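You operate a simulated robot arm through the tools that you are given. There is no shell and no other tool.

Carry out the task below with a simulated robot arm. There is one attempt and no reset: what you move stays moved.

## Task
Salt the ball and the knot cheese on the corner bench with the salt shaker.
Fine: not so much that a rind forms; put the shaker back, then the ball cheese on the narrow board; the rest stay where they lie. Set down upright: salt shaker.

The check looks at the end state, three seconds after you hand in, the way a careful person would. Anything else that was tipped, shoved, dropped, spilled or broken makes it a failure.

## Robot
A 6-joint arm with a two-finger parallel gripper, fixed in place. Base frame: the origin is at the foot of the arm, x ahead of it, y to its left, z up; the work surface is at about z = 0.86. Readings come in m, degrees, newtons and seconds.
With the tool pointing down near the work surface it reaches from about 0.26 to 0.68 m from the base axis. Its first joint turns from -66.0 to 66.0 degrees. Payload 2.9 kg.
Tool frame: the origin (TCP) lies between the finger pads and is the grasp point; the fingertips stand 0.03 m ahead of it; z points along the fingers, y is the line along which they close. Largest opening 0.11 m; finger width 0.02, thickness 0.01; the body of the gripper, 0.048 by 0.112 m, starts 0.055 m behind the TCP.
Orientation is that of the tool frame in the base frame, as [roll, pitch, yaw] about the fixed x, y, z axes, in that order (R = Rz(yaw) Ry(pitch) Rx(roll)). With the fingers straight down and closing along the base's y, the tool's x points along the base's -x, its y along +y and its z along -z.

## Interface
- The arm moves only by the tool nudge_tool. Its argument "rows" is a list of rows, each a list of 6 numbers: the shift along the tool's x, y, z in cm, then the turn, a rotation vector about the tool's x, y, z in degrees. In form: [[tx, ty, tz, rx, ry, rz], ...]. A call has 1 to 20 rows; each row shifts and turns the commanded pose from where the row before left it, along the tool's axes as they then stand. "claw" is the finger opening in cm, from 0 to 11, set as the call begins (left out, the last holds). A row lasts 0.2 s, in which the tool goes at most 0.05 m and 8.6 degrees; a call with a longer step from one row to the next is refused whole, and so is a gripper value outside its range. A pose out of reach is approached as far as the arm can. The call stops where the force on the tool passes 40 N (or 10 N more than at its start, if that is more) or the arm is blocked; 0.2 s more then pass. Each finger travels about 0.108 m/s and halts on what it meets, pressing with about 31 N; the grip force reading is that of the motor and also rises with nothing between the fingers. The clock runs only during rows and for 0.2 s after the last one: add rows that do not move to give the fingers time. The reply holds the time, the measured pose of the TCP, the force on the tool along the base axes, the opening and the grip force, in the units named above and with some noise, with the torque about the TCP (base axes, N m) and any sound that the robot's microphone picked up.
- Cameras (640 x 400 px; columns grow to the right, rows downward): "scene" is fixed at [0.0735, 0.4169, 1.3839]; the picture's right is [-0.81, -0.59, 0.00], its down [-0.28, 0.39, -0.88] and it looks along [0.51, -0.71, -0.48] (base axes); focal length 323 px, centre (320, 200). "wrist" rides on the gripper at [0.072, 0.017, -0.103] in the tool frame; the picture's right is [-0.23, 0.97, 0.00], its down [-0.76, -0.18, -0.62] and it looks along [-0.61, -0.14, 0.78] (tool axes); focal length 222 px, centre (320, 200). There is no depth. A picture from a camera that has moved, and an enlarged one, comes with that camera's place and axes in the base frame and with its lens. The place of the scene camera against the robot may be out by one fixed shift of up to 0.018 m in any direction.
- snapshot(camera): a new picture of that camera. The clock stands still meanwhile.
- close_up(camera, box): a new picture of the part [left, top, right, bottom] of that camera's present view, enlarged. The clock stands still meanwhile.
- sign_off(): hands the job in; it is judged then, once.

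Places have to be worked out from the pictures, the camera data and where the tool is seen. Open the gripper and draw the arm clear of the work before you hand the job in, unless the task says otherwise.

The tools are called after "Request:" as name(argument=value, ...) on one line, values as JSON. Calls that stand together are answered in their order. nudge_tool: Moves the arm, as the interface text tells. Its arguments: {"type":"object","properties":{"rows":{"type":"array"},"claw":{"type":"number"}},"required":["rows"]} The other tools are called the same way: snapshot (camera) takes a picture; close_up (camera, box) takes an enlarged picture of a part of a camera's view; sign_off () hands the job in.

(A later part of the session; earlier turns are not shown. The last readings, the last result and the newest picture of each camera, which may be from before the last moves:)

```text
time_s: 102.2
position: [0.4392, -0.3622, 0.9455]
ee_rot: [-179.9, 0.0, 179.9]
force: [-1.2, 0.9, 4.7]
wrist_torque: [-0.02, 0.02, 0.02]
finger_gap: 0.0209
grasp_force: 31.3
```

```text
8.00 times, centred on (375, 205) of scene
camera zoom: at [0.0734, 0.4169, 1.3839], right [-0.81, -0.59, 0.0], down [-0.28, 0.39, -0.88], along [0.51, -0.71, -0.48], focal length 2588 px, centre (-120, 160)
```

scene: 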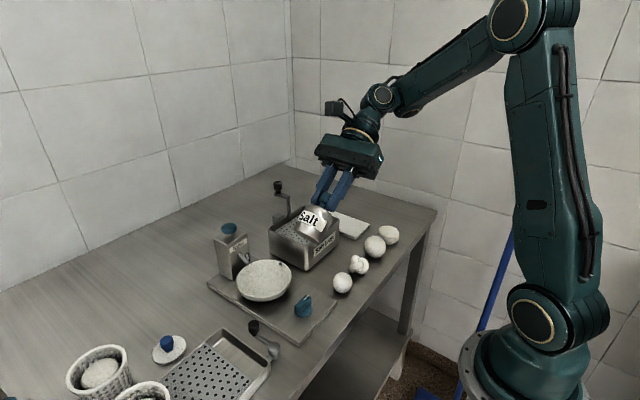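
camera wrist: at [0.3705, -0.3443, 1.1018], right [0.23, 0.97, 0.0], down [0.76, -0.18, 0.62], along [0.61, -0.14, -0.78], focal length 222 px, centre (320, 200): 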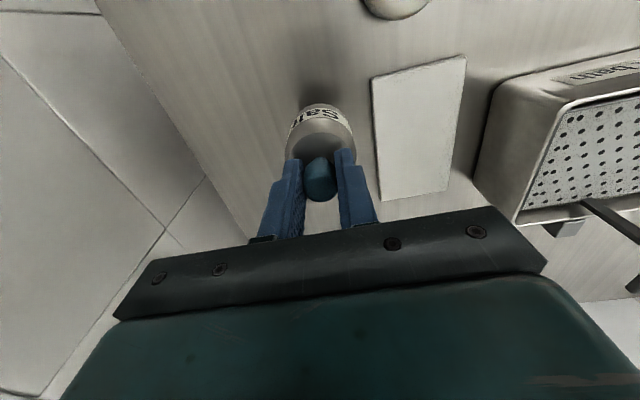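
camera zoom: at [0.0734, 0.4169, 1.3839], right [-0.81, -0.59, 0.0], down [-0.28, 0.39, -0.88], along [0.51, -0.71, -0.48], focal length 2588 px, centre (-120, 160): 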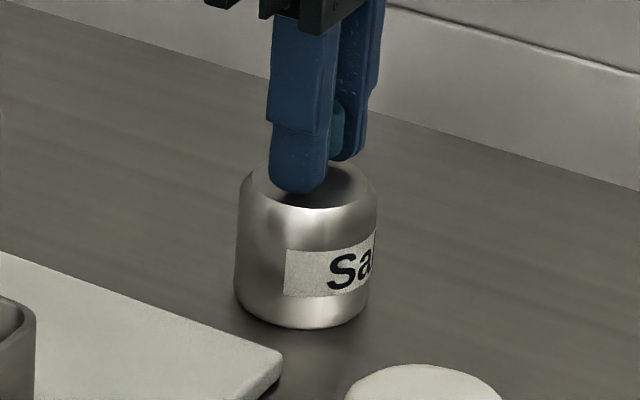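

Touched down at 4.7 N. While I still hold the knob, I'll turn it 17° to see whether the knob rotates separately from the body, watching the label.

Request:
nudge_tool(rows=[[0, 0, 0, 0, 0, 8.5], [0, 0, 0, 0, 0, 8.5], [0, 0, 0, 0, 0, 0]])

Request:
close_up(camera="scene", box=[350, 180, 400, 230])

```text
time_s: 103.0
position: [0.4407, -0.3613, 0.945]
ee_rot: [-180.0, 0.0, 163.0]
force: [1.8, 1.0, 5.0]
wrist_torque: [0.05, -0.23, 0.06]
finger_gap: 0.0204
grasp_force: 31.2
```

```text
8.00 times, centred on (375, 205) of scene
camera zoom: at [0.0734, 0.417, 1.3839], right [-0.81, -0.59, 0.0], down [-0.28, 0.39, -0.88], along [0.51, -0.71, -0.48], focal length 2588 px, centre (-120, 160)
```

zoom: 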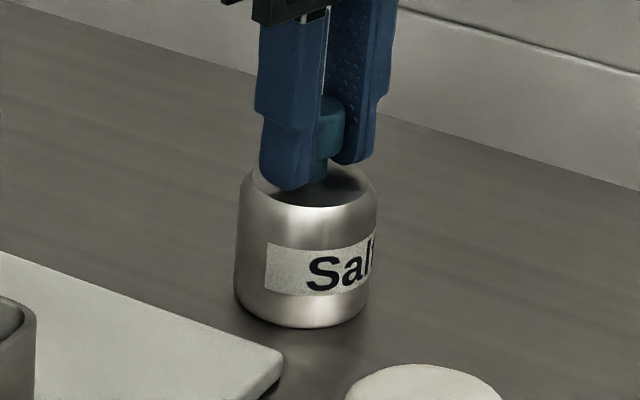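

The label turned with the knob, so the shaker is one rigid piece and must pour by being turned over. I'm turning it back, releasing the knob and rising straight up.

Request:
nudge_tool(rows=[[0, 0, 0, 0, 0, -8.5], [0, 0, 0, 0, 0, -8.5], [0, 0, -0.05, 0, 0, 0], [0, 0, 0, 0, 0, 0]])

Request:
nudge_tool(claw=5, rows=[[0, 0, 0, 0, 0, 0], [0, 0, 0, 0, 0, 0], [0, 0, -2.0, 0, 0, 0], [0, 0, -3.0, 0, 0, 0], [0, 0, -4.0, 0, 0, 0], [0, 0, -4.0, 0, 0, 0], [0, 0, 0, 0, 0, 0]])

Request:
close_up(camera="scene", box=[330, 140, 430, 240])

Request:
snapshot(camera="wrist")

```text
time_s: 104.0
position: [0.4403, -0.3611, 0.9464]
ee_rot: [-180.0, -0.1, -179.9]
force: [-0.3, -0.8, 0.6]
wrist_torque: [-0.06, -0.09, -0.01]
finger_gap: 0.0211
grasp_force: 31.1
```

```text
time_s: 105.6
position: [0.4385, -0.3636, 1.0772]
ee_rot: [-180.0, 0.1, 180.0]
force: [0.4, -0.5, 0.1]
wrist_torque: [0.02, -0.01, 0.02]
finger_gap: 0.0501
grasp_force: 0.0
```

```text
4.00 times, centred on (380, 190) of scene
camera zoom: at [0.0735, 0.4169, 1.3839], right [-0.81, -0.59, 0.0], down [-0.28, 0.39, -0.88], along [0.51, -0.71, -0.48], focal length 1294 px, centre (80, 240)
```

zoom: 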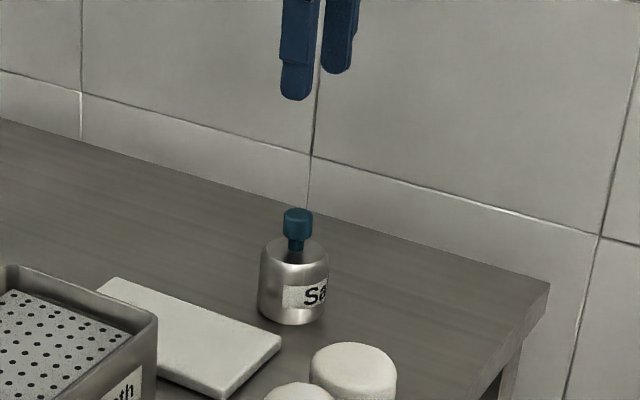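

```text
taken
camera wrist: at [0.3676, -0.3458, 1.1807], right [0.23, 0.97, 0.0], down [0.76, -0.18, 0.62], along [0.61, -0.14, -0.78], focal length 222 px, centre (320, 200)
```

wrist: 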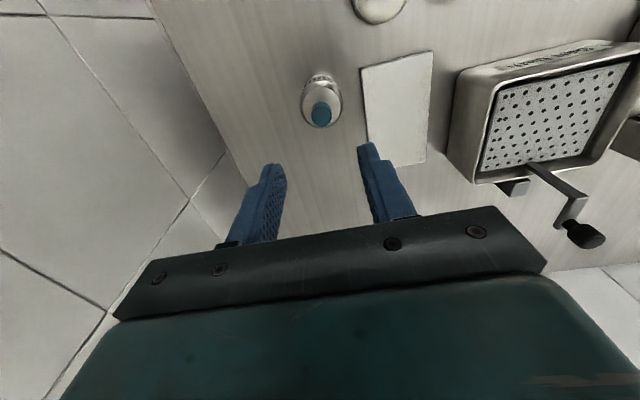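

The shaker is back upright in its place and the gripper is clear. I'm now repositioning for an inclined side grip: moving back over the board and turning the tool to yaw -90° with the fingers opened.

Request:
nudge_tool(claw=8, rows=[[0, 3.8, -2.0, 0, 0, 0], [0, 3.8, -2.0, 0, 0, 0], [0, 3.8, -1.0, 0, 0, 0], [0, 0, 0, 0, 0, -8.5], [0, 0, 0, 0, 0, -8.5], [0, 0, 0, 0, 0, -8.5], [0, 0, 0, 0, 0, -8.5], [0, 0, 0, 0, 0, -8.5], [0, 0, 0, 0, 0, -8.5], [0, 0, 0, 0, 0, -8.5], [0, 0, 0, 0, 0, -8.5], [0, 0, 0, 0, 0, -8.5], [0, 0, 0, 0, 0, -8.5], [0, 0, 0, 0, 0, -5.0], [0, 0, 0, 0, 0, 0]])

Request:
nudge_tool(rows=[[0, 0, 0, 0, 8.5, 0], [0, 0, 0, 0, 8.5, 0], [0, 0, 0, 0, 8.5, 0], [0, 0, 0, 0, 8.5, 0], [0, 0, 0, 0, 8.5, 0], [0, 0, 0, 0, 7.5, 0], [0, 0, 0, 0, 0, 0]])

Request:
snapshot(camera="wrist")

Request:
snapshot(camera="scene")

```text
time_s: 108.8
position: [0.4401, -0.2476, 1.127]
ee_rot: [180.0, 0.0, -90.0]
force: [-0.6, 0.9, 0.2]
wrist_torque: [0.03, 0.0, -0.01]
finger_gap: 0.0799
grasp_force: 0.1
```

```text
time_s: 110.4
position: [0.4393, -0.2471, 1.1256]
ee_rot: [-180.0, -50.1, -89.9]
force: [0.2, -0.1, 0.0]
wrist_torque: [0.0, 0.04, 0.02]
finger_gap: 0.0799
grasp_force: 0.1
```

```text
taken
camera wrist: at [0.4244, -0.215, 1.2492], right [-0.97, 0.14, -0.17], down [0.18, 0.97, -0.18], along [0.14, -0.21, -0.97], focal length 222 px, centre (320, 200)
```

wrist: 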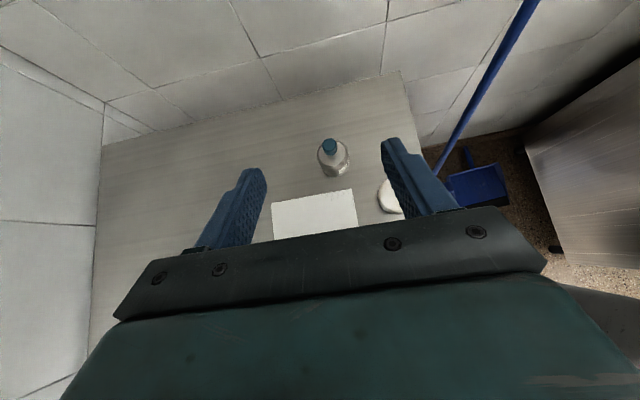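

```text
taken
```

scene: 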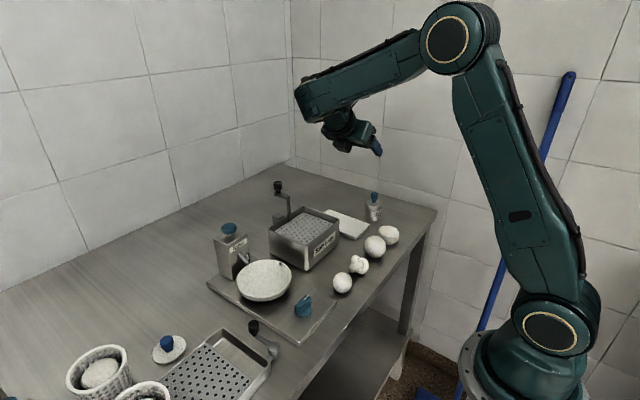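

The inclined pose (50°) is reachable and the shaker is visible between the fingers. I'm moving down to the pre-grasp point, about 12 cm back along the tool axis from the shaker.

Request:
nudge_tool(rows=[[-2.6, -0.05, 2.9, 0, 0, 0], [-2.6, -0.05, 2.9, 0, 0, 0], [-2.6, -0.05, 2.9, 0, 0, 0], [-2.6, -0.05, 2.9, 0, 0, 0], [0, 0, 0, 0, 0, 0]])

Request:
snapshot(camera="wrist")

Request:
snapshot(camera="scene")

```text
time_s: 111.6
position: [0.4418, -0.2681, 0.9716]
ee_rot: [-179.9, -50.0, -89.9]
force: [0.2, -0.4, 0.6]
wrist_torque: [-0.02, 0.0, 0.0]
finger_gap: 0.0801
grasp_force: 0.1
```

```text
taken
camera wrist: at [0.4266, -0.2363, 1.0951], right [-0.97, 0.15, -0.17], down [0.18, 0.97, -0.18], along [0.14, -0.21, -0.97], focal length 222 px, centre (320, 200)
```

wrist: 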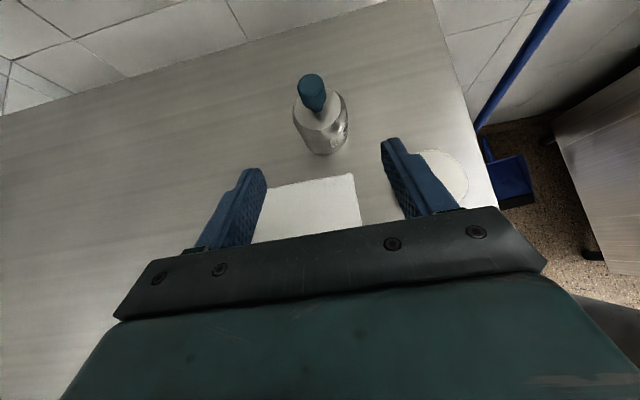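

```text
taken
```

scene: 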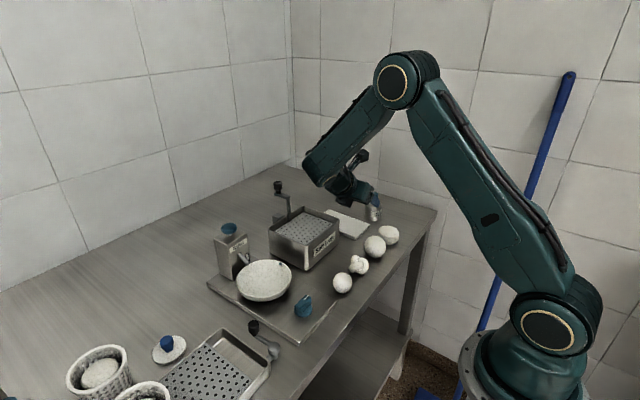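

The approach is aligned, with shaker and fingers centred in x. I'm advancing 8 cm along the tool axis and checking clearance from the wheel and board.

Request:
nudge_tool(claw=7.5, rows=[[0, 0, 2.7, 0, 0, 0], [0, 0, 2.7, 0, 0, 0], [0, 0, 2.6, 0, 0, 0], [0, 0, 0, 0, 0, 0]])

Request:
snapshot(camera="wrist")

Request:
close_up(camera="scene", box=[320, 140, 440, 250])

```text
time_s: 112.6
position: [0.4422, -0.33, 0.9205]
ee_rot: [180.0, -50.0, -89.9]
force: [-0.3, -0.9, 0.1]
wrist_torque: [0.0, 0.03, 0.03]
finger_gap: 0.0749
grasp_force: 0.0
```

```text
taken
camera wrist: at [0.4264, -0.2983, 1.0434], right [-0.97, 0.15, -0.17], down [0.18, 0.97, -0.18], along [0.14, -0.21, -0.97], focal length 222 px, centre (320, 200)
```

wrist: 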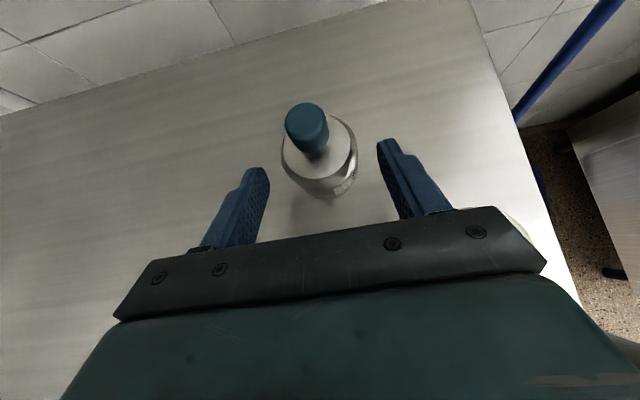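

```text
3.64 times, centred on (380, 195) of scene
camera zoom: at [0.0735, 0.4169, 1.3839], right [-0.81, -0.59, 0.0], down [-0.28, 0.39, -0.88], along [0.51, -0.71, -0.48], focal length 1176 px, centre (102, 218)
```

zoom: 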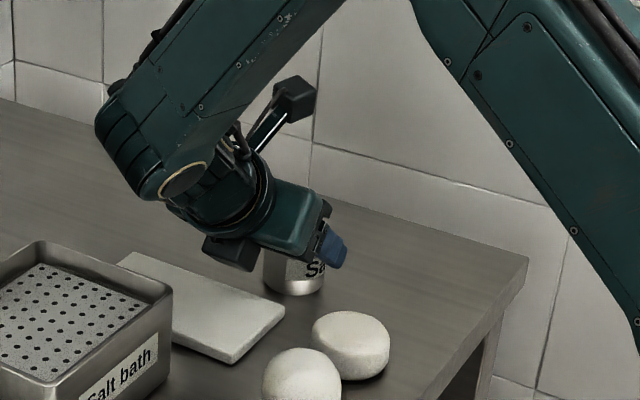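

Clear of the wheel and the board so far. I'm advancing the last 4.2 cm gently so the pads straddle the body.

Request:
nudge_tool(rows=[[0, 0, 1.5, 0, 0, 0], [0, 0, 1.5, 0, 0, 0], [0, 0, 1.0, 0, 0, 0], [0, 0, 0, 0, 0, 0]])

Request:
snapshot(camera="wrist")

Request:
close_up(camera="scene", box=[320, 150, 440, 250])

```text
time_s: 113.6
position: [0.4419, -0.3625, 0.8951]
ee_rot: [-179.9, -50.0, -90.0]
force: [0.7, -0.6, 0.8]
wrist_torque: [-0.02, -0.01, 0.01]
finger_gap: 0.0751
grasp_force: 0.1
```

```text
taken
camera wrist: at [0.4266, -0.3296, 1.0176], right [-0.97, 0.15, -0.17], down [0.18, 0.97, -0.18], along [0.14, -0.21, -0.97], focal length 222 px, centre (320, 200)
```

wrist: 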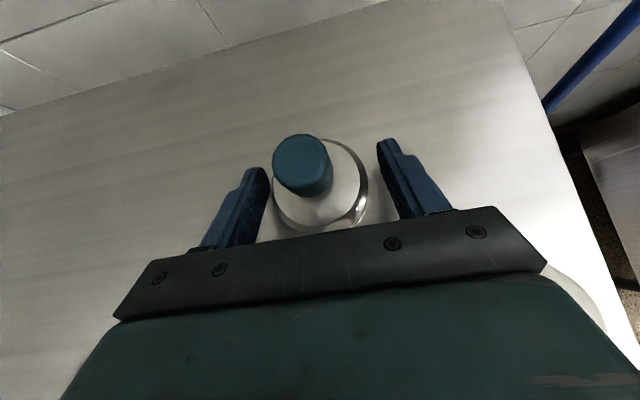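

```text
4.00 times, centred on (380, 200) of scene
camera zoom: at [0.0735, 0.4169, 1.3839], right [-0.81, -0.59, 0.0], down [-0.28, 0.39, -0.88], along [0.51, -0.71, -0.48], focal length 1294 px, centre (80, 200)
```

zoom: 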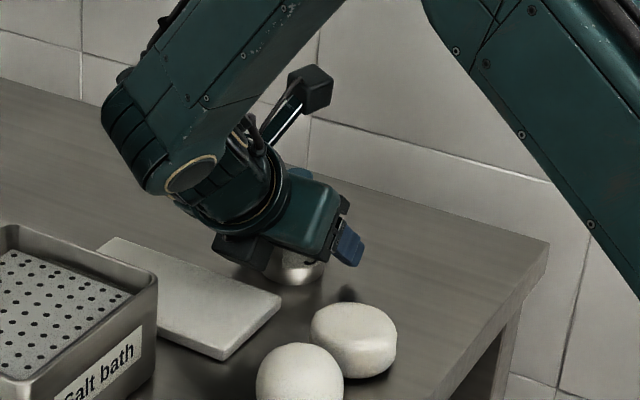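

The shaker body sits between the pads and everything is clear. I'm closing on it.

Request:
nudge_tool(claw=4, rows=[[0, 0, 0, 0, 0, 0], [0, 0, 0, 0, 0, 0], [0, 0, 0, 0, 0, 0]])

Request:
snapshot(camera="wrist")

```text
time_s: 114.4
position: [0.4424, -0.3606, 0.8948]
ee_rot: [-180.0, -50.0, -90.0]
force: [0.1, -0.8, 0.5]
wrist_torque: [-0.01, -0.03, 0.0]
finger_gap: 0.0512
grasp_force: 30.6
```

```text
taken
camera wrist: at [0.4266, -0.3294, 1.0177], right [-0.97, 0.15, -0.17], down [0.18, 0.97, -0.18], along [0.14, -0.21, -0.97], focal length 222 px, centre (320, 200)
```

wrist: 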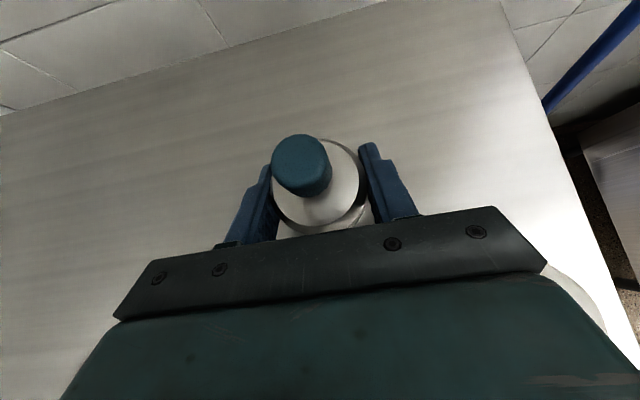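

Held at a 50° incline. I'm lifting straight up and carrying it over toward the ball with the shaker still upright.

Request:
nudge_tool(rows=[[1.5, 0, -1.26, 0, 0, 0], [3.5, 0, -2.95, 0, 0, 0], [3.5, 0, -2.95, 0, 0, 0], [3.5, 0, -2.95, 0, 0, 0], [2.5, 0, -2.1, 0, 0, 0], [-2.09, 2.19, -2.49, 0, 0, 0], [-2.09, 2.19, -2.49, 0, 0, 0], [-2.09, 2.19, -2.49, 0, 0, 0], [-2.09, 2.19, -2.49, 0, 0, 0], [0, 0, 0, 0, 0, 0]])

Request:
snapshot(camera="scene")

Request:
snapshot(camera="wrist")

```text
time_s: 116.6
position: [0.3537, -0.2325, 1.0848]
ee_rot: [180.0, -49.9, -90.0]
force: [0.6, -0.9, -1.9]
wrist_torque: [-0.03, -0.03, -0.01]
finger_gap: 0.0512
grasp_force: 31.1
```

```text
taken
```

scene: 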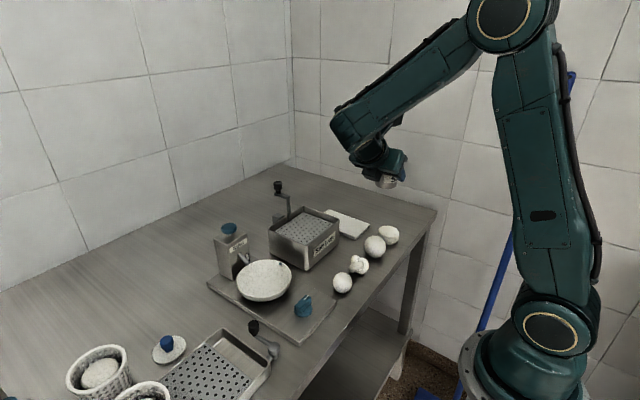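

```text
taken
camera wrist: at [0.3386, -0.1994, 1.2075], right [-0.97, 0.15, -0.17], down [0.18, 0.97, -0.18], along [0.14, -0.21, -0.97], focal length 222 px, centre (320, 200)
```

wrist: 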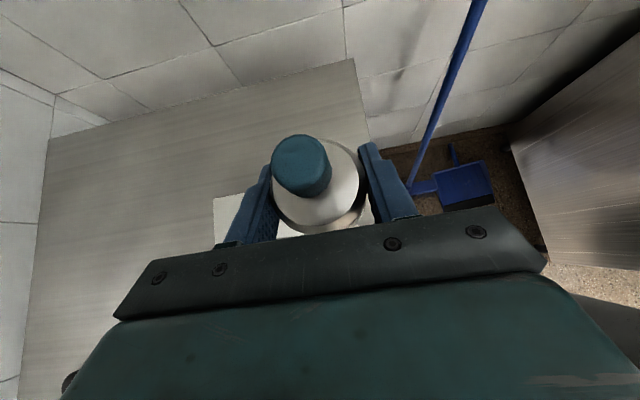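

The shaker is upright above and just short of the ball. I'm rolling the tool about its own axis to turn the shaker over, first half now.

Request:
nudge_tool(rows=[[0, 0, 0, 0, 0, 8.5], [0, 0, 0, 0, 0, 8.5], [0, 0, 0, 0, 0, 8.5], [0, 0, 0, 0, 0, 8.5], [0, 0, 0, 0, 0, 8.5], [0, 0, 0, 0, 0, 8.5], [0, 0, 0, 0, 0, 8.5], [0, 0, 0, 0, 0, 8.5], [0, 0, 0, 0, 0, 8.5], [0, 0, 0, 0, 0, 8.5], [0, 0, 0, 0, 0, 0]])

Request:
close_up(camera="scene", box=[320, 140, 440, 270])

```text
time_s: 119.0
position: [0.3541, -0.2314, 1.0849]
ee_rot: [-130.2, -3.8, -176.8]
force: [-0.7, -0.3, -1.3]
wrist_torque: [-0.01, -0.02, -0.02]
finger_gap: 0.0513
grasp_force: 31.5
```

```text
3.08 times, centred on (380, 205) of scene
camera zoom: at [0.0735, 0.4169, 1.3839], right [-0.81, -0.59, 0.0], down [-0.28, 0.39, -0.88], along [0.51, -0.71, -0.48], focal length 995 px, centre (135, 185)
```

zoom: 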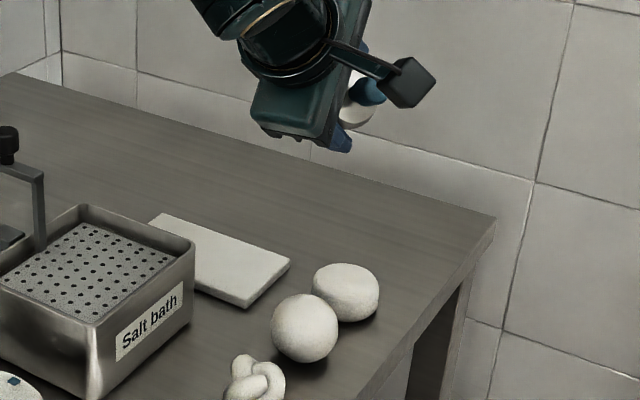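

Half rolled with no trouble and no spill. I'm finishing the roll, which brings the shaker to about 100° of tilt with the cap over the ball.

Request:
nudge_tool(rows=[[0, 0, 0, 0, 0, 8.5], [0, 0, 0, 0, 0, 8.5], [0, 0, 0, 0, 0, 8.5], [0, 0, 0, 0, 0, 8.5], [0, 0, 0, 0, 0, 8.5], [0, 0, 0, 0, 0, 8.5], [0, 0, 0, 0, 0, 8.5], [0, 0, 0, 0, 0, 8.5], [0, 0, 0, 0, 0, 8.5], [0, 0, 0, 0, 0, 8.5], [0, 0, 0, 0, 0, 8.5], [0, 0, 0, 0, 0, 1.5], [0, 0, 0, 0, 0, 0]])

Request:
close_up(camera="scene", box=[320, 140, 440, 270])

Request:
snapshot(camera="wrist")

```text
time_s: 121.8
position: [0.3551, -0.2304, 1.0862]
ee_rot: [179.9, 50.0, 89.9]
force: [-0.2, 0.3, -1.3]
wrist_torque: [-0.03, -0.01, 0.0]
finger_gap: 0.0513
grasp_force: 30.6
```

```text
3.08 times, centred on (380, 205) of scene
camera zoom: at [0.0735, 0.4169, 1.3839], right [-0.81, -0.59, 0.0], down [-0.28, 0.39, -0.88], along [0.51, -0.71, -0.48], focal length 995 px, centre (135, 185)
```

zoom: 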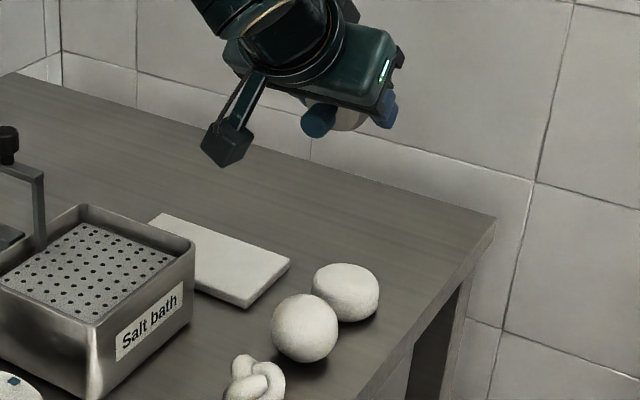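

```text
taken
camera wrist: at [0.3726, -0.1057, 1.0968], right [0.97, -0.15, 0.17], down [-0.18, -0.01, 0.98], along [-0.14, -0.99, -0.04], focal length 222 px, centre (320, 200)
```

wrist: 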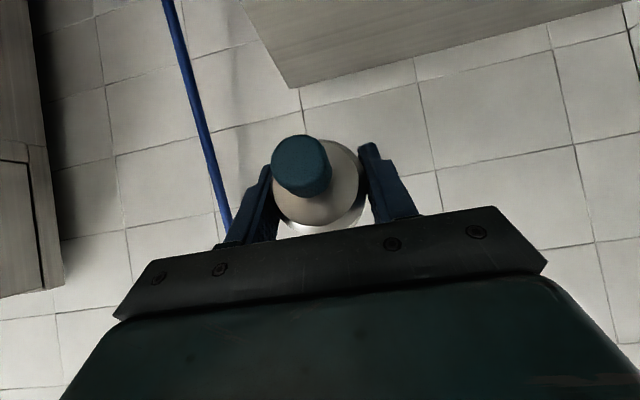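

The cap now sticks out clear of the gripper at about 100° tilt. I'm tipping the tool further to 80°, putting the shaker at about 130°.

Request:
nudge_tool(rows=[[0, 0, 0, 0, -8.5, 0], [0, 0, 0, 0, -8.5, 0], [0, 0, 0, 0, -8.5, 0], [0, 0, 0, 0, -3.5, 0], [0, 0, 0, 0, 0, 0]])

Request:
close_up(camera="scene", box=[320, 140, 440, 270])

Request:
close_up(camera="scene", box=[360, 230, 390, 262])

```text
time_s: 123.0
position: [0.3549, -0.2311, 1.0851]
ee_rot: [-180.0, 79.1, 90.1]
force: [-0.1, -0.5, -1.2]
wrist_torque: [-0.04, -0.01, 0.01]
finger_gap: 0.0511
grasp_force: 31.1
```

```text
3.08 times, centred on (380, 205) of scene
camera zoom: at [0.0735, 0.4169, 1.3839], right [-0.81, -0.59, 0.0], down [-0.28, 0.39, -0.88], along [0.51, -0.71, -0.48], focal length 995 px, centre (135, 185)
```

zoom: 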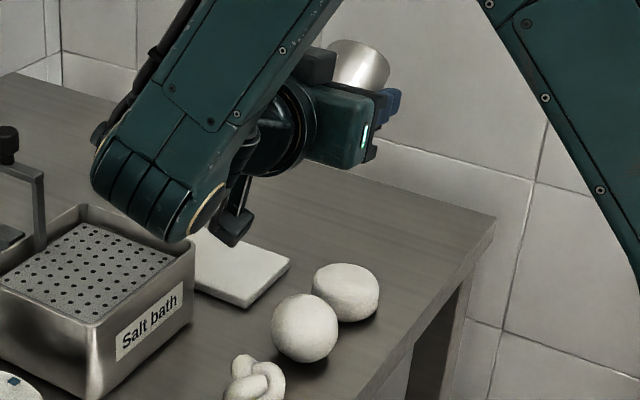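

```text
12.50 times, centred on (375, 246) of scene
camera zoom: at [0.0735, 0.4169, 1.3839], right [-0.81, -0.59, 0.0], down [-0.28, 0.39, -0.88], along [0.51, -0.71, -0.48], focal length 4043 px, centre (-368, -375)
```

zoom: 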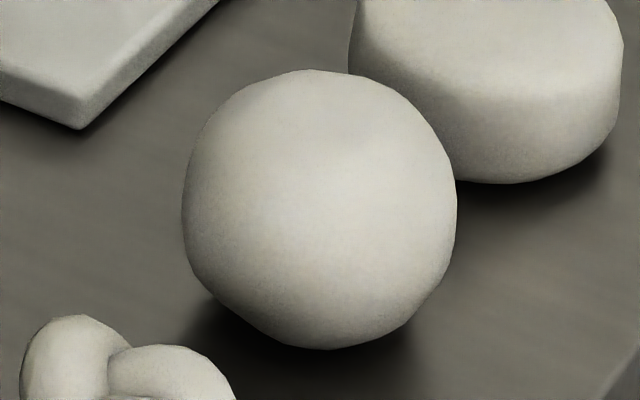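

Turned over to 129°, still no flow on its own. I'm lowering so the cap is about 8 cm above the ball, then doing two shakes.

Request:
nudge_tool(rows=[[2.6, 0, 0.5, 0, 0, 0], [2.3, 0, 0.4, 0, 0, 0], [0, 0, 0, 0, 0, 0]])

Request:
nudge_tool(rows=[[-4.0, 0, -0.7, 0, 0, 0], [4.0, 0, 0.7, 0, 0, 0], [-4.0, 0, -0.7, 0, 0, 0], [4.0, 0, 0.7, 0, 0, 0], [0, 0, 0, 0, 0, 0]])

Request:
close_up(camera="scene", box=[325, 180, 425, 300])

Request:
close_up(camera="scene", box=[360, 230, 390, 262])

```text
time_s: 123.8
position: [0.3559, -0.23, 1.0359]
ee_rot: [-179.9, 79.0, 90.1]
force: [-0.5, 0.2, -1.4]
wrist_torque: [0.0, 0.04, 0.0]
finger_gap: 0.0511
grasp_force: 30.9
```

```text
time_s: 125.0
position: [0.3542, -0.2303, 1.0364]
ee_rot: [180.0, 79.0, 90.1]
force: [-0.2, 0.1, -0.9]
wrist_torque: [0.0, 0.01, 0.0]
finger_gap: 0.0511
grasp_force: 30.7
```

```text
3.33 times, centred on (375, 240) of scene
camera zoom: at [0.0735, 0.4169, 1.3839], right [-0.81, -0.59, 0.0], down [-0.28, 0.39, -0.88], along [0.51, -0.71, -0.48], focal length 1078 px, centre (137, 67)
```

zoom: 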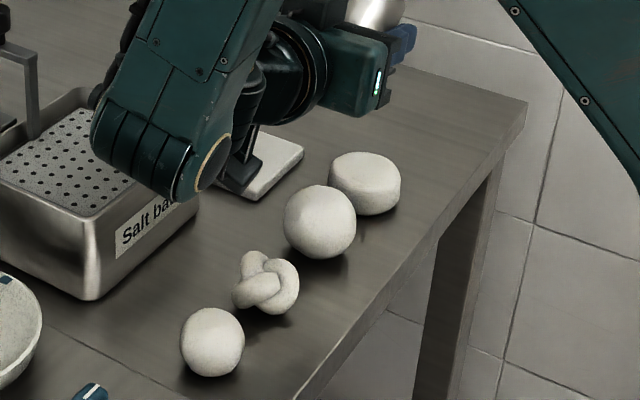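

```text
12.50 times, centred on (375, 246) of scene
camera zoom: at [0.0735, 0.4169, 1.3839], right [-0.81, -0.59, 0.0], down [-0.28, 0.39, -0.88], along [0.51, -0.71, -0.48], focal length 4043 px, centre (-368, -375)
```

zoom: 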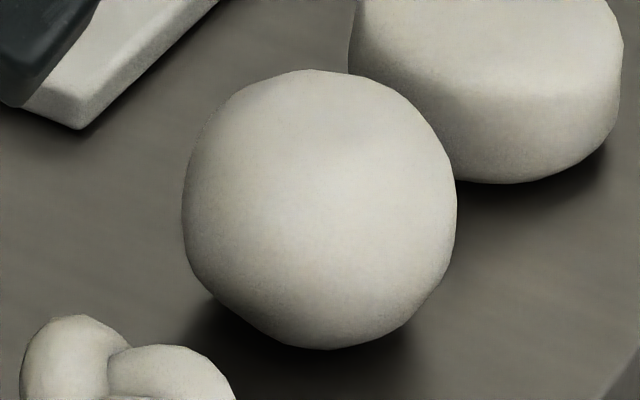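

No obvious salt even inverted at 129° close above. I'm zooming extremely tightly on the ball's crown and the nearby bench for any specks.

Request:
close_up(camera="scene", box=[367, 236, 379, 244])

Request:
close_up(camera="scene", box=[337, 273, 349, 281])

Request:
close_up(camera="scene", box=[355, 165, 405, 215])

```text
16.00 times, centred on (373, 240) of scene
camera zoom: at [0.0735, 0.4169, 1.3839], right [-0.81, -0.59, 0.0], down [-0.28, 0.39, -0.88], along [0.51, -0.71, -0.48], focal length 5175 px, centre (-528, -440)
```

zoom: 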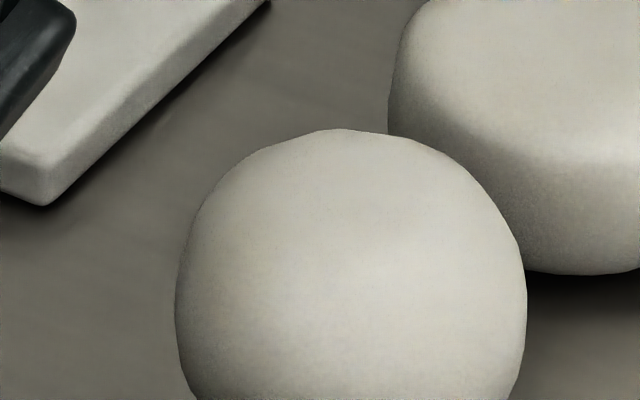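

```text
16.00 times, centred on (343, 277) of scene
camera zoom: at [0.0735, 0.4169, 1.3839], right [-0.81, -0.59, 0.0], down [-0.28, 0.39, -0.88], along [0.51, -0.71, -0.48], focal length 5175 px, centre (-48, -1032)
```

zoom: 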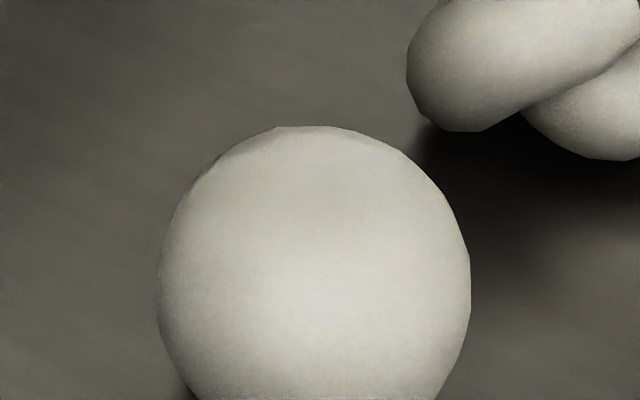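

```text
8.00 times, centred on (380, 190) of scene
camera zoom: at [0.0735, 0.4169, 1.3839], right [-0.81, -0.59, 0.0], down [-0.28, 0.39, -0.88], along [0.51, -0.71, -0.48], focal length 2588 px, centre (-160, 280)
```

zoom: 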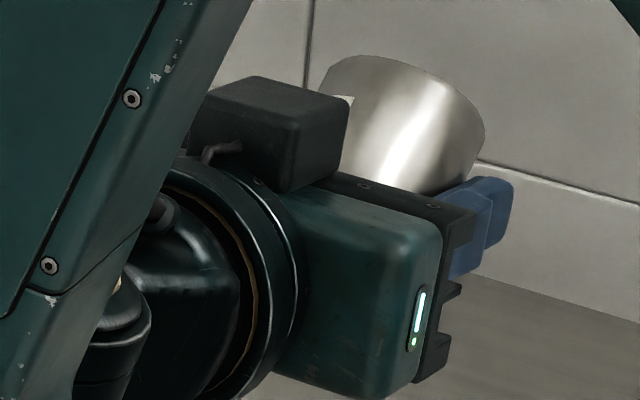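

The ball's crown may be a touch whiter, but lighting differs with the arm nearby. I'll do three more inverted shakes and compare again at the same zoom.

Request:
nudge_tool(rows=[[-4.7, 0, -0.8, 0, 0, 0], [4.7, 0, 0.8, 0, 0, 0], [-4.7, 0, -0.8, 0, 0, 0], [4.7, 0, 0.8, 0, 0, 0], [-4.7, 0, -0.8, 0, 0, 0], [4.7, 0, 0.8, 0, 0, 0], [0, 0, 0, 0, 0, 0]])

Request:
close_up(camera="scene", box=[367, 236, 379, 244])

Request:
close_up(camera="scene", box=[325, 220, 405, 300])

```text
time_s: 126.6
position: [0.3547, -0.2316, 1.035]
ee_rot: [-180.0, 79.0, 90.0]
force: [0.1, 0.1, -1.5]
wrist_torque: [0.02, -0.02, 0.03]
finger_gap: 0.0511
grasp_force: 30.9
```

```text
16.00 times, centred on (373, 240) of scene
camera zoom: at [0.0735, 0.4169, 1.3839], right [-0.81, -0.59, 0.0], down [-0.28, 0.39, -0.88], along [0.51, -0.71, -0.48], focal length 5175 px, centre (-528, -440)
```

zoom: 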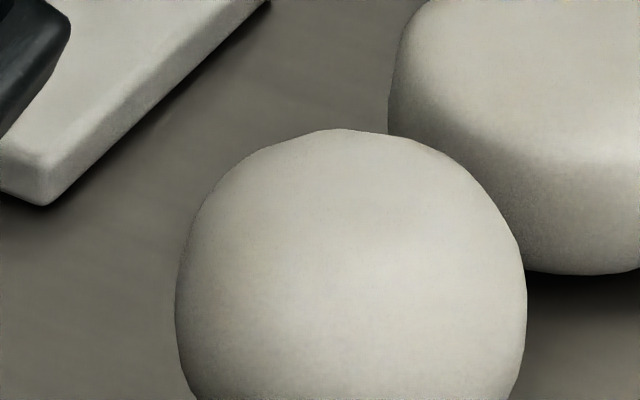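

```text
5.00 times, centred on (365, 260) of scene
camera zoom: at [0.0735, 0.4169, 1.3839], right [-0.81, -0.59, 0.0], down [-0.28, 0.39, -0.88], along [0.51, -0.71, -0.48], focal length 1617 px, centre (95, -100)
```

zoom: 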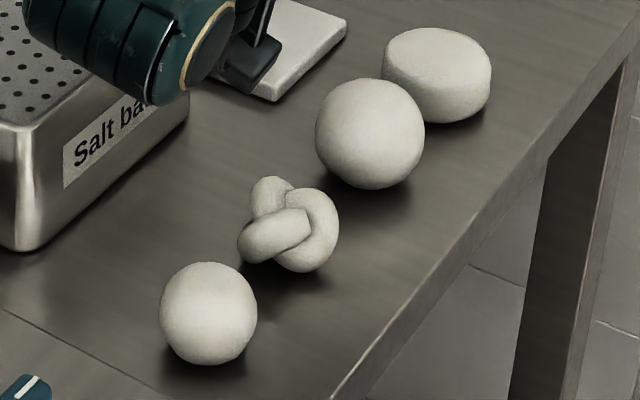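

Still no change. I'm trying strokes along the shaker's own axis and then side to side while it's inverted, the way a person would jab a shaker.

Request:
nudge_tool(rows=[[-3.6, 0, 3.0, 0, 0, 0], [3.6, 0, -3.0, 0, 0, 0], [-3.6, 0, 3.0, 0, 0, 0], [3.6, 0, -3.0, 0, 0, 0], [-3.6, 0, 3.0, 0, 0, 0], [3.6, 0, -3.0, 0, 0, 0], [0, 0, 0, 0, 0, 0]])

Request:
nudge_tool(rows=[[0, 2.0, 0, 0, 0, 0], [0, -4.0, 0, 0, 0, 0], [0, 4.0, 0, 0, 0, 0], [0, -4.0, 0, 0, 0, 0], [0, 4.0, 0, 0, 0, 0], [0, -2.0, 0, 0, 0, 0], [0, 0, 0, 0, 0, 0]])

Request:
close_up(camera="scene", box=[325, 220, 405, 300])

Request:
close_up(camera="scene", box=[360, 230, 390, 262])

```text
time_s: 128.2
position: [0.3547, -0.2304, 1.0354]
ee_rot: [-179.9, 79.0, 90.1]
force: [0.1, 0.1, -1.1]
wrist_torque: [0.0, -0.02, 0.01]
finger_gap: 0.051
grasp_force: 31.3
```

```text
time_s: 129.8
position: [0.3537, -0.2308, 1.0355]
ee_rot: [179.9, 79.1, 90.0]
force: [-0.5, -0.1, -1.0]
wrist_torque: [0.0, -0.02, 0.0]
finger_gap: 0.0509
grasp_force: 30.7
```

```text
5.00 times, centred on (365, 260) of scene
camera zoom: at [0.0735, 0.4169, 1.3839], right [-0.81, -0.59, 0.0], down [-0.28, 0.39, -0.88], along [0.51, -0.71, -0.48], focal length 1617 px, centre (95, -100)
```

zoom: 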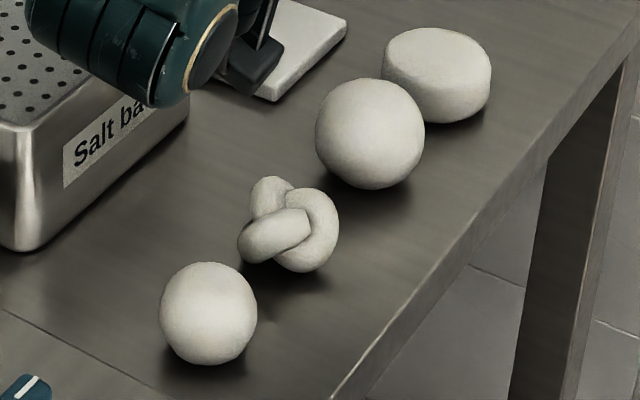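

```text
12.50 times, centred on (375, 246) of scene
camera zoom: at [0.0735, 0.4169, 1.3839], right [-0.81, -0.59, 0.0], down [-0.28, 0.39, -0.88], along [0.51, -0.71, -0.48], focal length 4043 px, centre (-368, -375)
```

zoom: 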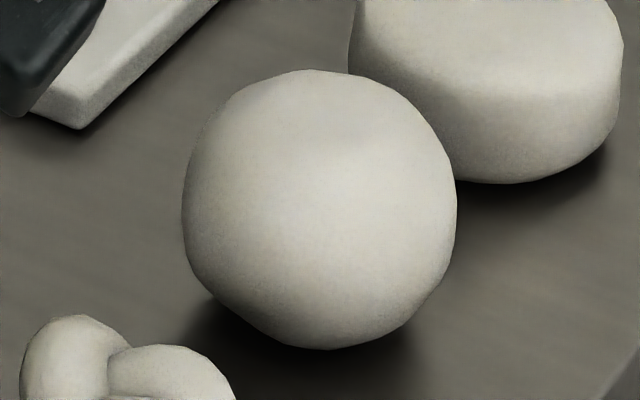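

No visible effect at 129°. The turn-over angle may not be enough, so I'm raising to z≈1.2 and swinging the tool outward, where I can tip to beyond 150°.

Request:
nudge_tool(rows=[[-4.8, 0, -0.93, 0, 0, 0], [-4.8, 0, -0.93, 0, 0, 0], [-4.8, 0, -0.93, 0, 0, 0], [-1.8, 0, -0.3, 0, 0, 0], [0, 0, 0, -8.3, 0, -1.6], [0, 0, 0, -8.3, 0, -1.6], [0, 0, 0, -8.3, 0, -1.6], [0, 0, 0, -8.3, 0, -1.6], [0, 0, 0, -8.3, 0, -1.6], [0, 0, 0, 0, 0, 0]])

Request:
nudge_tool(rows=[[0, 0, 0, 0, -8.5, 0], [0, 0, 0, 0, -8.5, 0], [0, 0, 0, 0, -8.5, 0], [0, 0, 0, 0, 0, 0]])

Request:
close_up(camera="scene", box=[310, 60, 450, 270])

```text
time_s: 132.0
position: [0.3536, -0.24, 1.1966]
ee_rot: [179.9, 79.1, 132.3]
force: [0.0, 0.7, -1.5]
wrist_torque: [0.0, 0.0, -0.02]
finger_gap: 0.0513
grasp_force: 31.4
out of reach, approached as far as the arm can: row 3, 4
```

```text
time_s: 133.0
position: [0.3427, -0.2485, 1.2275]
ee_rot: [-0.4, 76.4, -47.7]
force: [0.7, -0.3, -1.9]
wrist_torque: [-0.03, -0.01, -0.01]
finger_gap: 0.0512
grasp_force: 30.9
out of reach, approached as far as the arm can: row 3
```

```text
1.90 times, centred on (380, 165) of scene
camera zoom: at [0.0735, 0.4169, 1.3839], right [-0.81, -0.59, 0.0], down [-0.28, 0.39, -0.88], along [0.51, -0.71, -0.48], focal length 616 px, centre (206, 267)
```

zoom: 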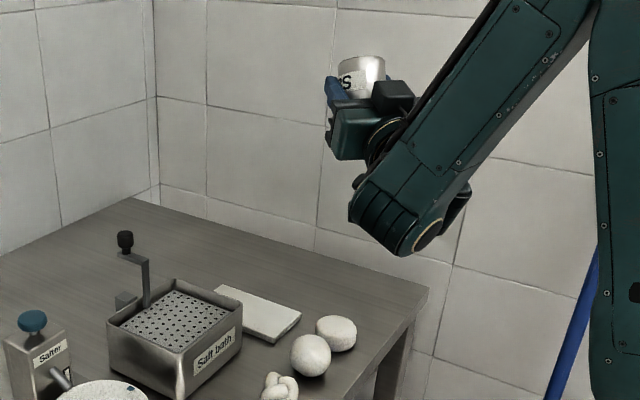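

Now the shaker is almost fully upside down, at about 154°. The cap is off to one side of the ball, so I'm shifting 4 cm to bring it directly above.

Request:
nudge_tool(rows=[[-0.2, 4.1, -0.8, 0, 0, 0], [0, 0, 0, 0, 0, 0]])

Request:
close_up(camera="scene", box=[310, 60, 450, 270])

Request:
close_up(camera="scene", box=[360, 230, 390, 262])

```text
time_s: 133.6
position: [0.3696, -0.2212, 1.2392]
ee_rot: [0.2, 75.8, -47.6]
force: [-0.2, 0.6, -1.8]
wrist_torque: [-0.02, 0.01, 0.03]
finger_gap: 0.0511
grasp_force: 30.4
out of reach, approached as far as the arm can: row 1
```

```text
1.90 times, centred on (380, 165) of scene
camera zoom: at [0.0735, 0.4169, 1.3839], right [-0.81, -0.59, 0.0], down [-0.28, 0.39, -0.88], along [0.51, -0.71, -0.48], focal length 616 px, centre (206, 267)
```

zoom: 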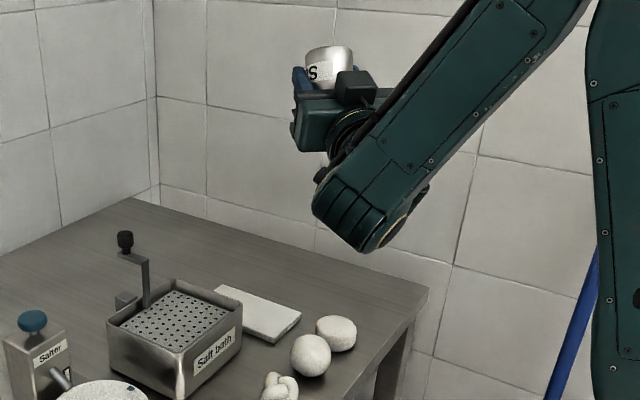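

```text
12.50 times, centred on (375, 246) of scene
camera zoom: at [0.0735, 0.4169, 1.3839], right [-0.81, -0.59, 0.0], down [-0.28, 0.39, -0.88], along [0.51, -0.71, -0.48], focal length 4043 px, centre (-368, -375)
```

zoom: 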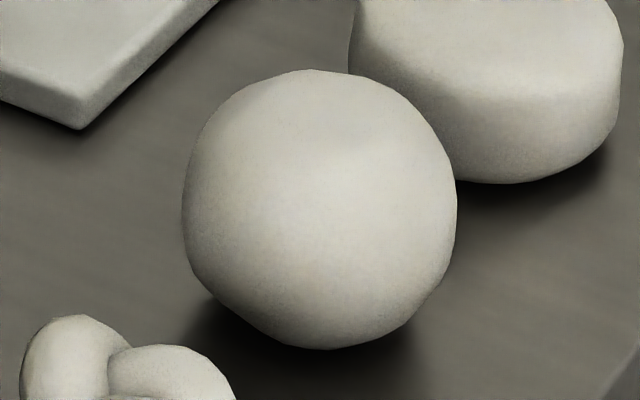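

The cap is directly above the ball, with the shaker turned over to 154°. Nothing flows by itself, so I'm adding two short vertical shakes.

Request:
nudge_tool(rows=[[-4.0, 0, 1.0, 0, 0, 0], [4.0, 0, -1.0, 0, 0, 0], [-4.0, 0, 1.0, 0, 0, 0], [4.0, 0, -1.0, 0, 0, 0], [0, 0, 0, 0, 0, 0]])

Request:
close_up(camera="scene", box=[325, 220, 405, 300])

Request:
close_up(camera="scene", box=[360, 230, 390, 262])

```text
time_s: 134.8
position: [0.3712, -0.2198, 1.2394]
ee_rot: [0.1, 75.6, -47.6]
force: [-0.4, 0.1, -1.9]
wrist_torque: [0.0, -0.05, -0.01]
finger_gap: 0.0516
grasp_force: 30.9
```

```text
5.00 times, centred on (365, 260) of scene
camera zoom: at [0.0735, 0.4169, 1.3839], right [-0.81, -0.59, 0.0], down [-0.28, 0.39, -0.88], along [0.51, -0.71, -0.48], focal length 1617 px, centre (95, -100)
```

zoom: 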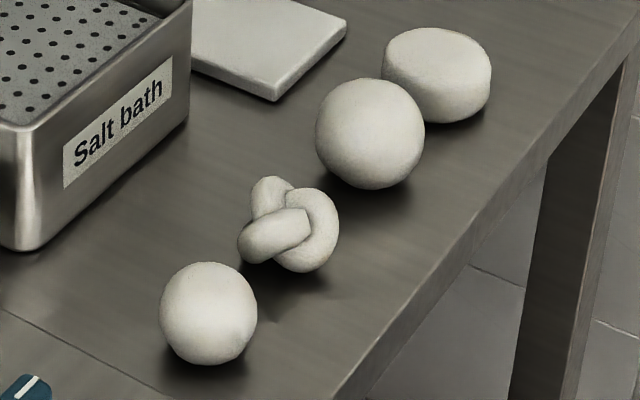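

```text
12.50 times, centred on (375, 246) of scene
camera zoom: at [0.0735, 0.4169, 1.3839], right [-0.81, -0.59, 0.0], down [-0.28, 0.39, -0.88], along [0.51, -0.71, -0.48], focal length 4043 px, centre (-368, -375)
```

zoom: 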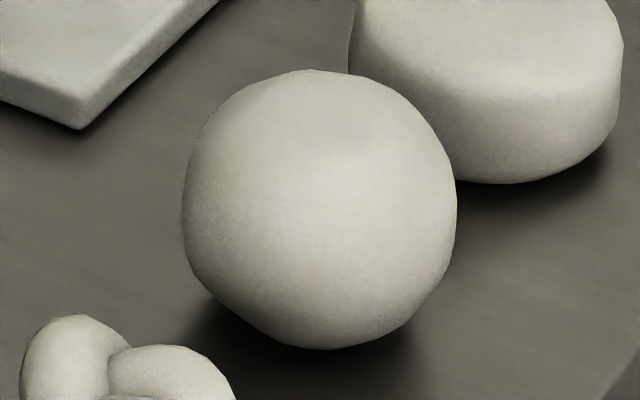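

Even at 154° with shakes there's nothing. I should re-check my assumption about which item is which, so I'm looking closely at the other stations on the bench.

Request:
close_up(camera="scene", box=[195, 205, 335, 345])

Request:
close_up(camera="scene", box=[50, 310, 290, 400])

Request:
close_up(camera="scene", box=[205, 215, 265, 285])

Request:
close_up(camera="scene", box=[260, 175, 350, 270])

```text
2.86 times, centred on (265, 275) of scene
camera zoom: at [0.0735, 0.4169, 1.3839], right [-0.81, -0.59, 0.0], down [-0.28, 0.39, -0.88], along [0.51, -0.71, -0.48], focal length 924 px, centre (477, -14)
```

zoom: 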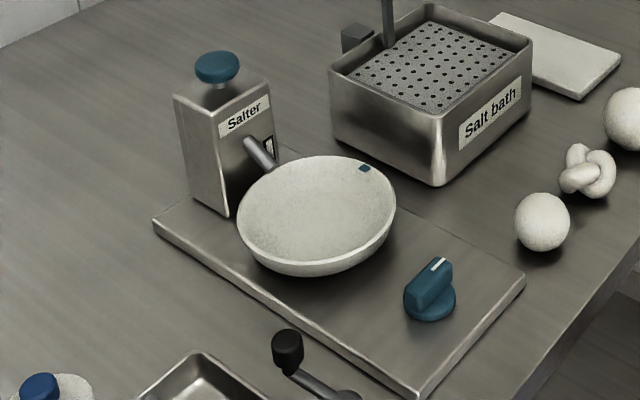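

```text
2.67 times, centred on (170, 355) of scene
camera zoom: at [0.0735, 0.4169, 1.3839], right [-0.81, -0.59, 0.0], down [-0.28, 0.39, -0.88], along [0.51, -0.71, -0.48], focal length 862 px, centre (720, -213)
```

zoom: 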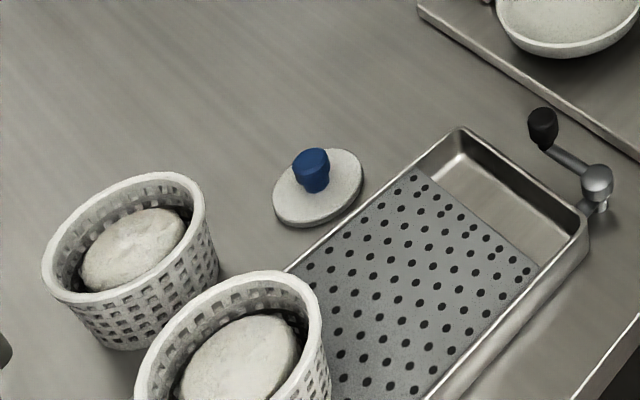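

```text
5.71 times, centred on (235, 250) of scene
camera zoom: at [0.0735, 0.4169, 1.3839], right [-0.81, -0.59, 0.0], down [-0.28, 0.39, -0.88], along [0.51, -0.71, -0.48], focal length 1848 px, centre (806, -86)
```

zoom: 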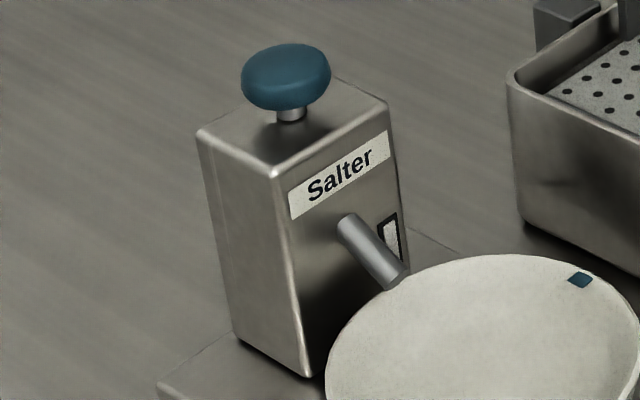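

```text
4.21 times, centred on (305, 222) of scene
camera zoom: at [0.0735, 0.4169, 1.3839], right [-0.81, -0.59, 0.0], down [-0.28, 0.39, -0.88], along [0.51, -0.71, -0.48], focal length 1362 px, centre (383, 105)
```

zoom: 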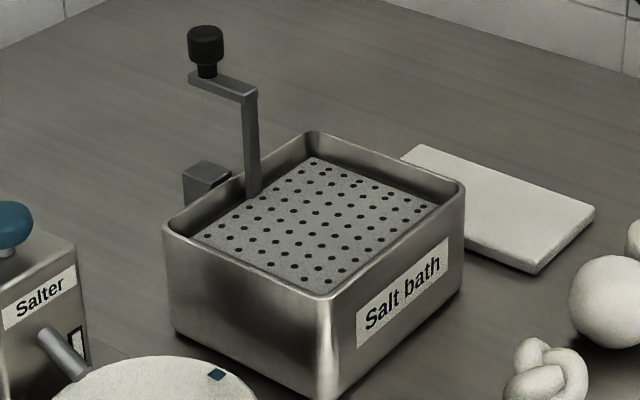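

The Salter's button has a separate steel stem and a window, while the shaker's knob is one piece with it, a plain handle. So the shaker is probably meant to be shaken upright by the right kind of stroke. I'm reversing the turn-over.

Request:
nudge_tool(rows=[[0, 0, 0, 0, 8.5, 0], [0, 0, 0, 0, 8.5, 0], [0, 0, 0, 0, 8.5, 0], [0, 0, 0, 8.3, 0, 1.6], [0, 0, 0, 8.3, 0, 1.6], [0, 0, 0, 8.3, 0, 1.6], [0, 0, 0, 8.3, 0, 1.6], [0, 0, 0, 8.3, 0, 1.6], [0, 0, 0, 0, 8.5, 0], [0, 0, 0, 0, 8.5, 0], [0, 0, 0, 0, 8.5, 0], [0, 0, 0, 0, 3.5, 0], [0, 0, 0, 0, 0, 0]])

```text
time_s: 137.6
position: [0.3685, -0.2495, 1.2311]
ee_rot: [-179.9, 49.9, 90.2]
force: [0.4, -0.3, -1.8]
wrist_torque: [0.01, 0.02, -0.01]
finger_gap: 0.0513
grasp_force: 31.0
out of reach, approached as far as the arm can: row 8
```

Back at the 50° incline with the cap at about 100°. I'm rolling back 180° to bring the shaker upright.

Request:
nudge_tool(rows=[[0, 0, 0, 0, 0, -8.5], [0, 0, 0, 0, 0, -8.5], [0, 0, 0, 0, 0, -8.5], [0, 0, 0, 0, 0, -8.5], [0, 0, 0, 0, 0, -8.5], [0, 0, 0, 0, 0, -8.5], [0, 0, 0, 0, 0, -8.5], [0, 0, 0, 0, 0, -8.5], [0, 0, 0, 0, 0, -8.5], [0, 0, 0, 0, 0, -8.5], [0, 0, 0, 0, 0, -8.5], [0, 0, 0, 0, 0, -8.5], [0, 0, 0, 0, 0, -8.5], [0, 0, 0, 0, 0, -8.5], [0, 0, 0, 0, 0, -8.5], [0, 0, 0, 0, 0, -8.5], [0, 0, 0, 0, 0, -8.5], [0, 0, 0, 0, 0, -8.5], [0, 0, 0, 0, 0, -8.5], [0, 0, 0, 0, 0, -8.5]])

Request:
nudge_tool(rows=[[0, 0, 0, 0, 0, -8.5], [0, 0, 0, 0, 0, -1.5], [0, 0, 0, 0, 0, 0]])

Request:
snapshot(camera="scene")

Request:
snapshot(camera="wrist")

```text
time_s: 141.8
position: [0.3681, -0.2493, 1.2316]
ee_rot: [-168.5, -49.0, -105.1]
force: [0.2, -1.0, -1.9]
wrist_torque: [0.01, 0.01, 0.03]
finger_gap: 0.0514
grasp_force: 30.8
```

```text
time_s: 142.6
position: [0.3693, -0.2495, 1.2314]
ee_rot: [179.9, -50.0, -89.9]
force: [0.0, 0.8, -1.3]
wrist_torque: [0.01, 0.02, 0.0]
finger_gap: 0.0511
grasp_force: 31.1
```

```text
taken
```

scene: 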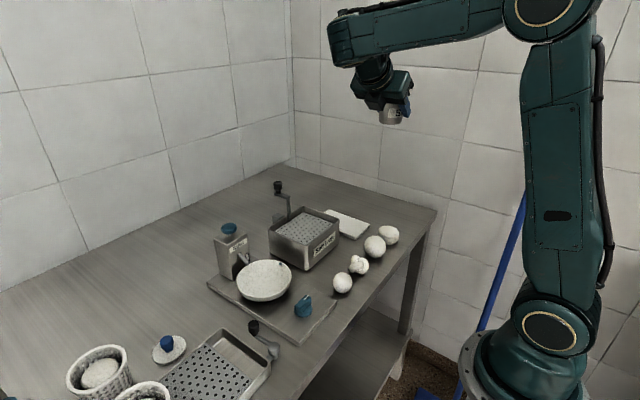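

```text
taken
camera wrist: at [0.3534, -0.2173, 1.3534], right [-0.97, 0.14, -0.17], down [0.18, 0.97, -0.18], along [0.14, -0.21, -0.97], focal length 222 px, centre (320, 200)
```

wrist: 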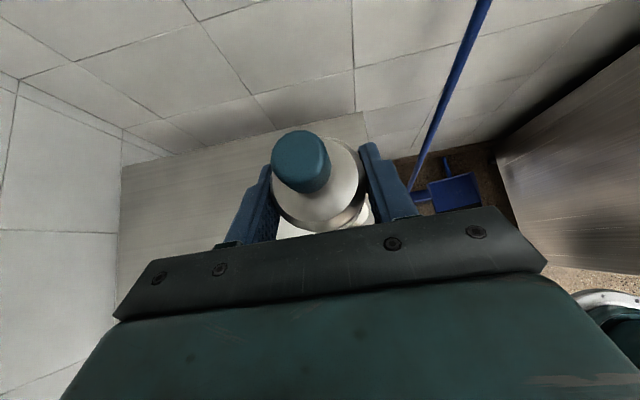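

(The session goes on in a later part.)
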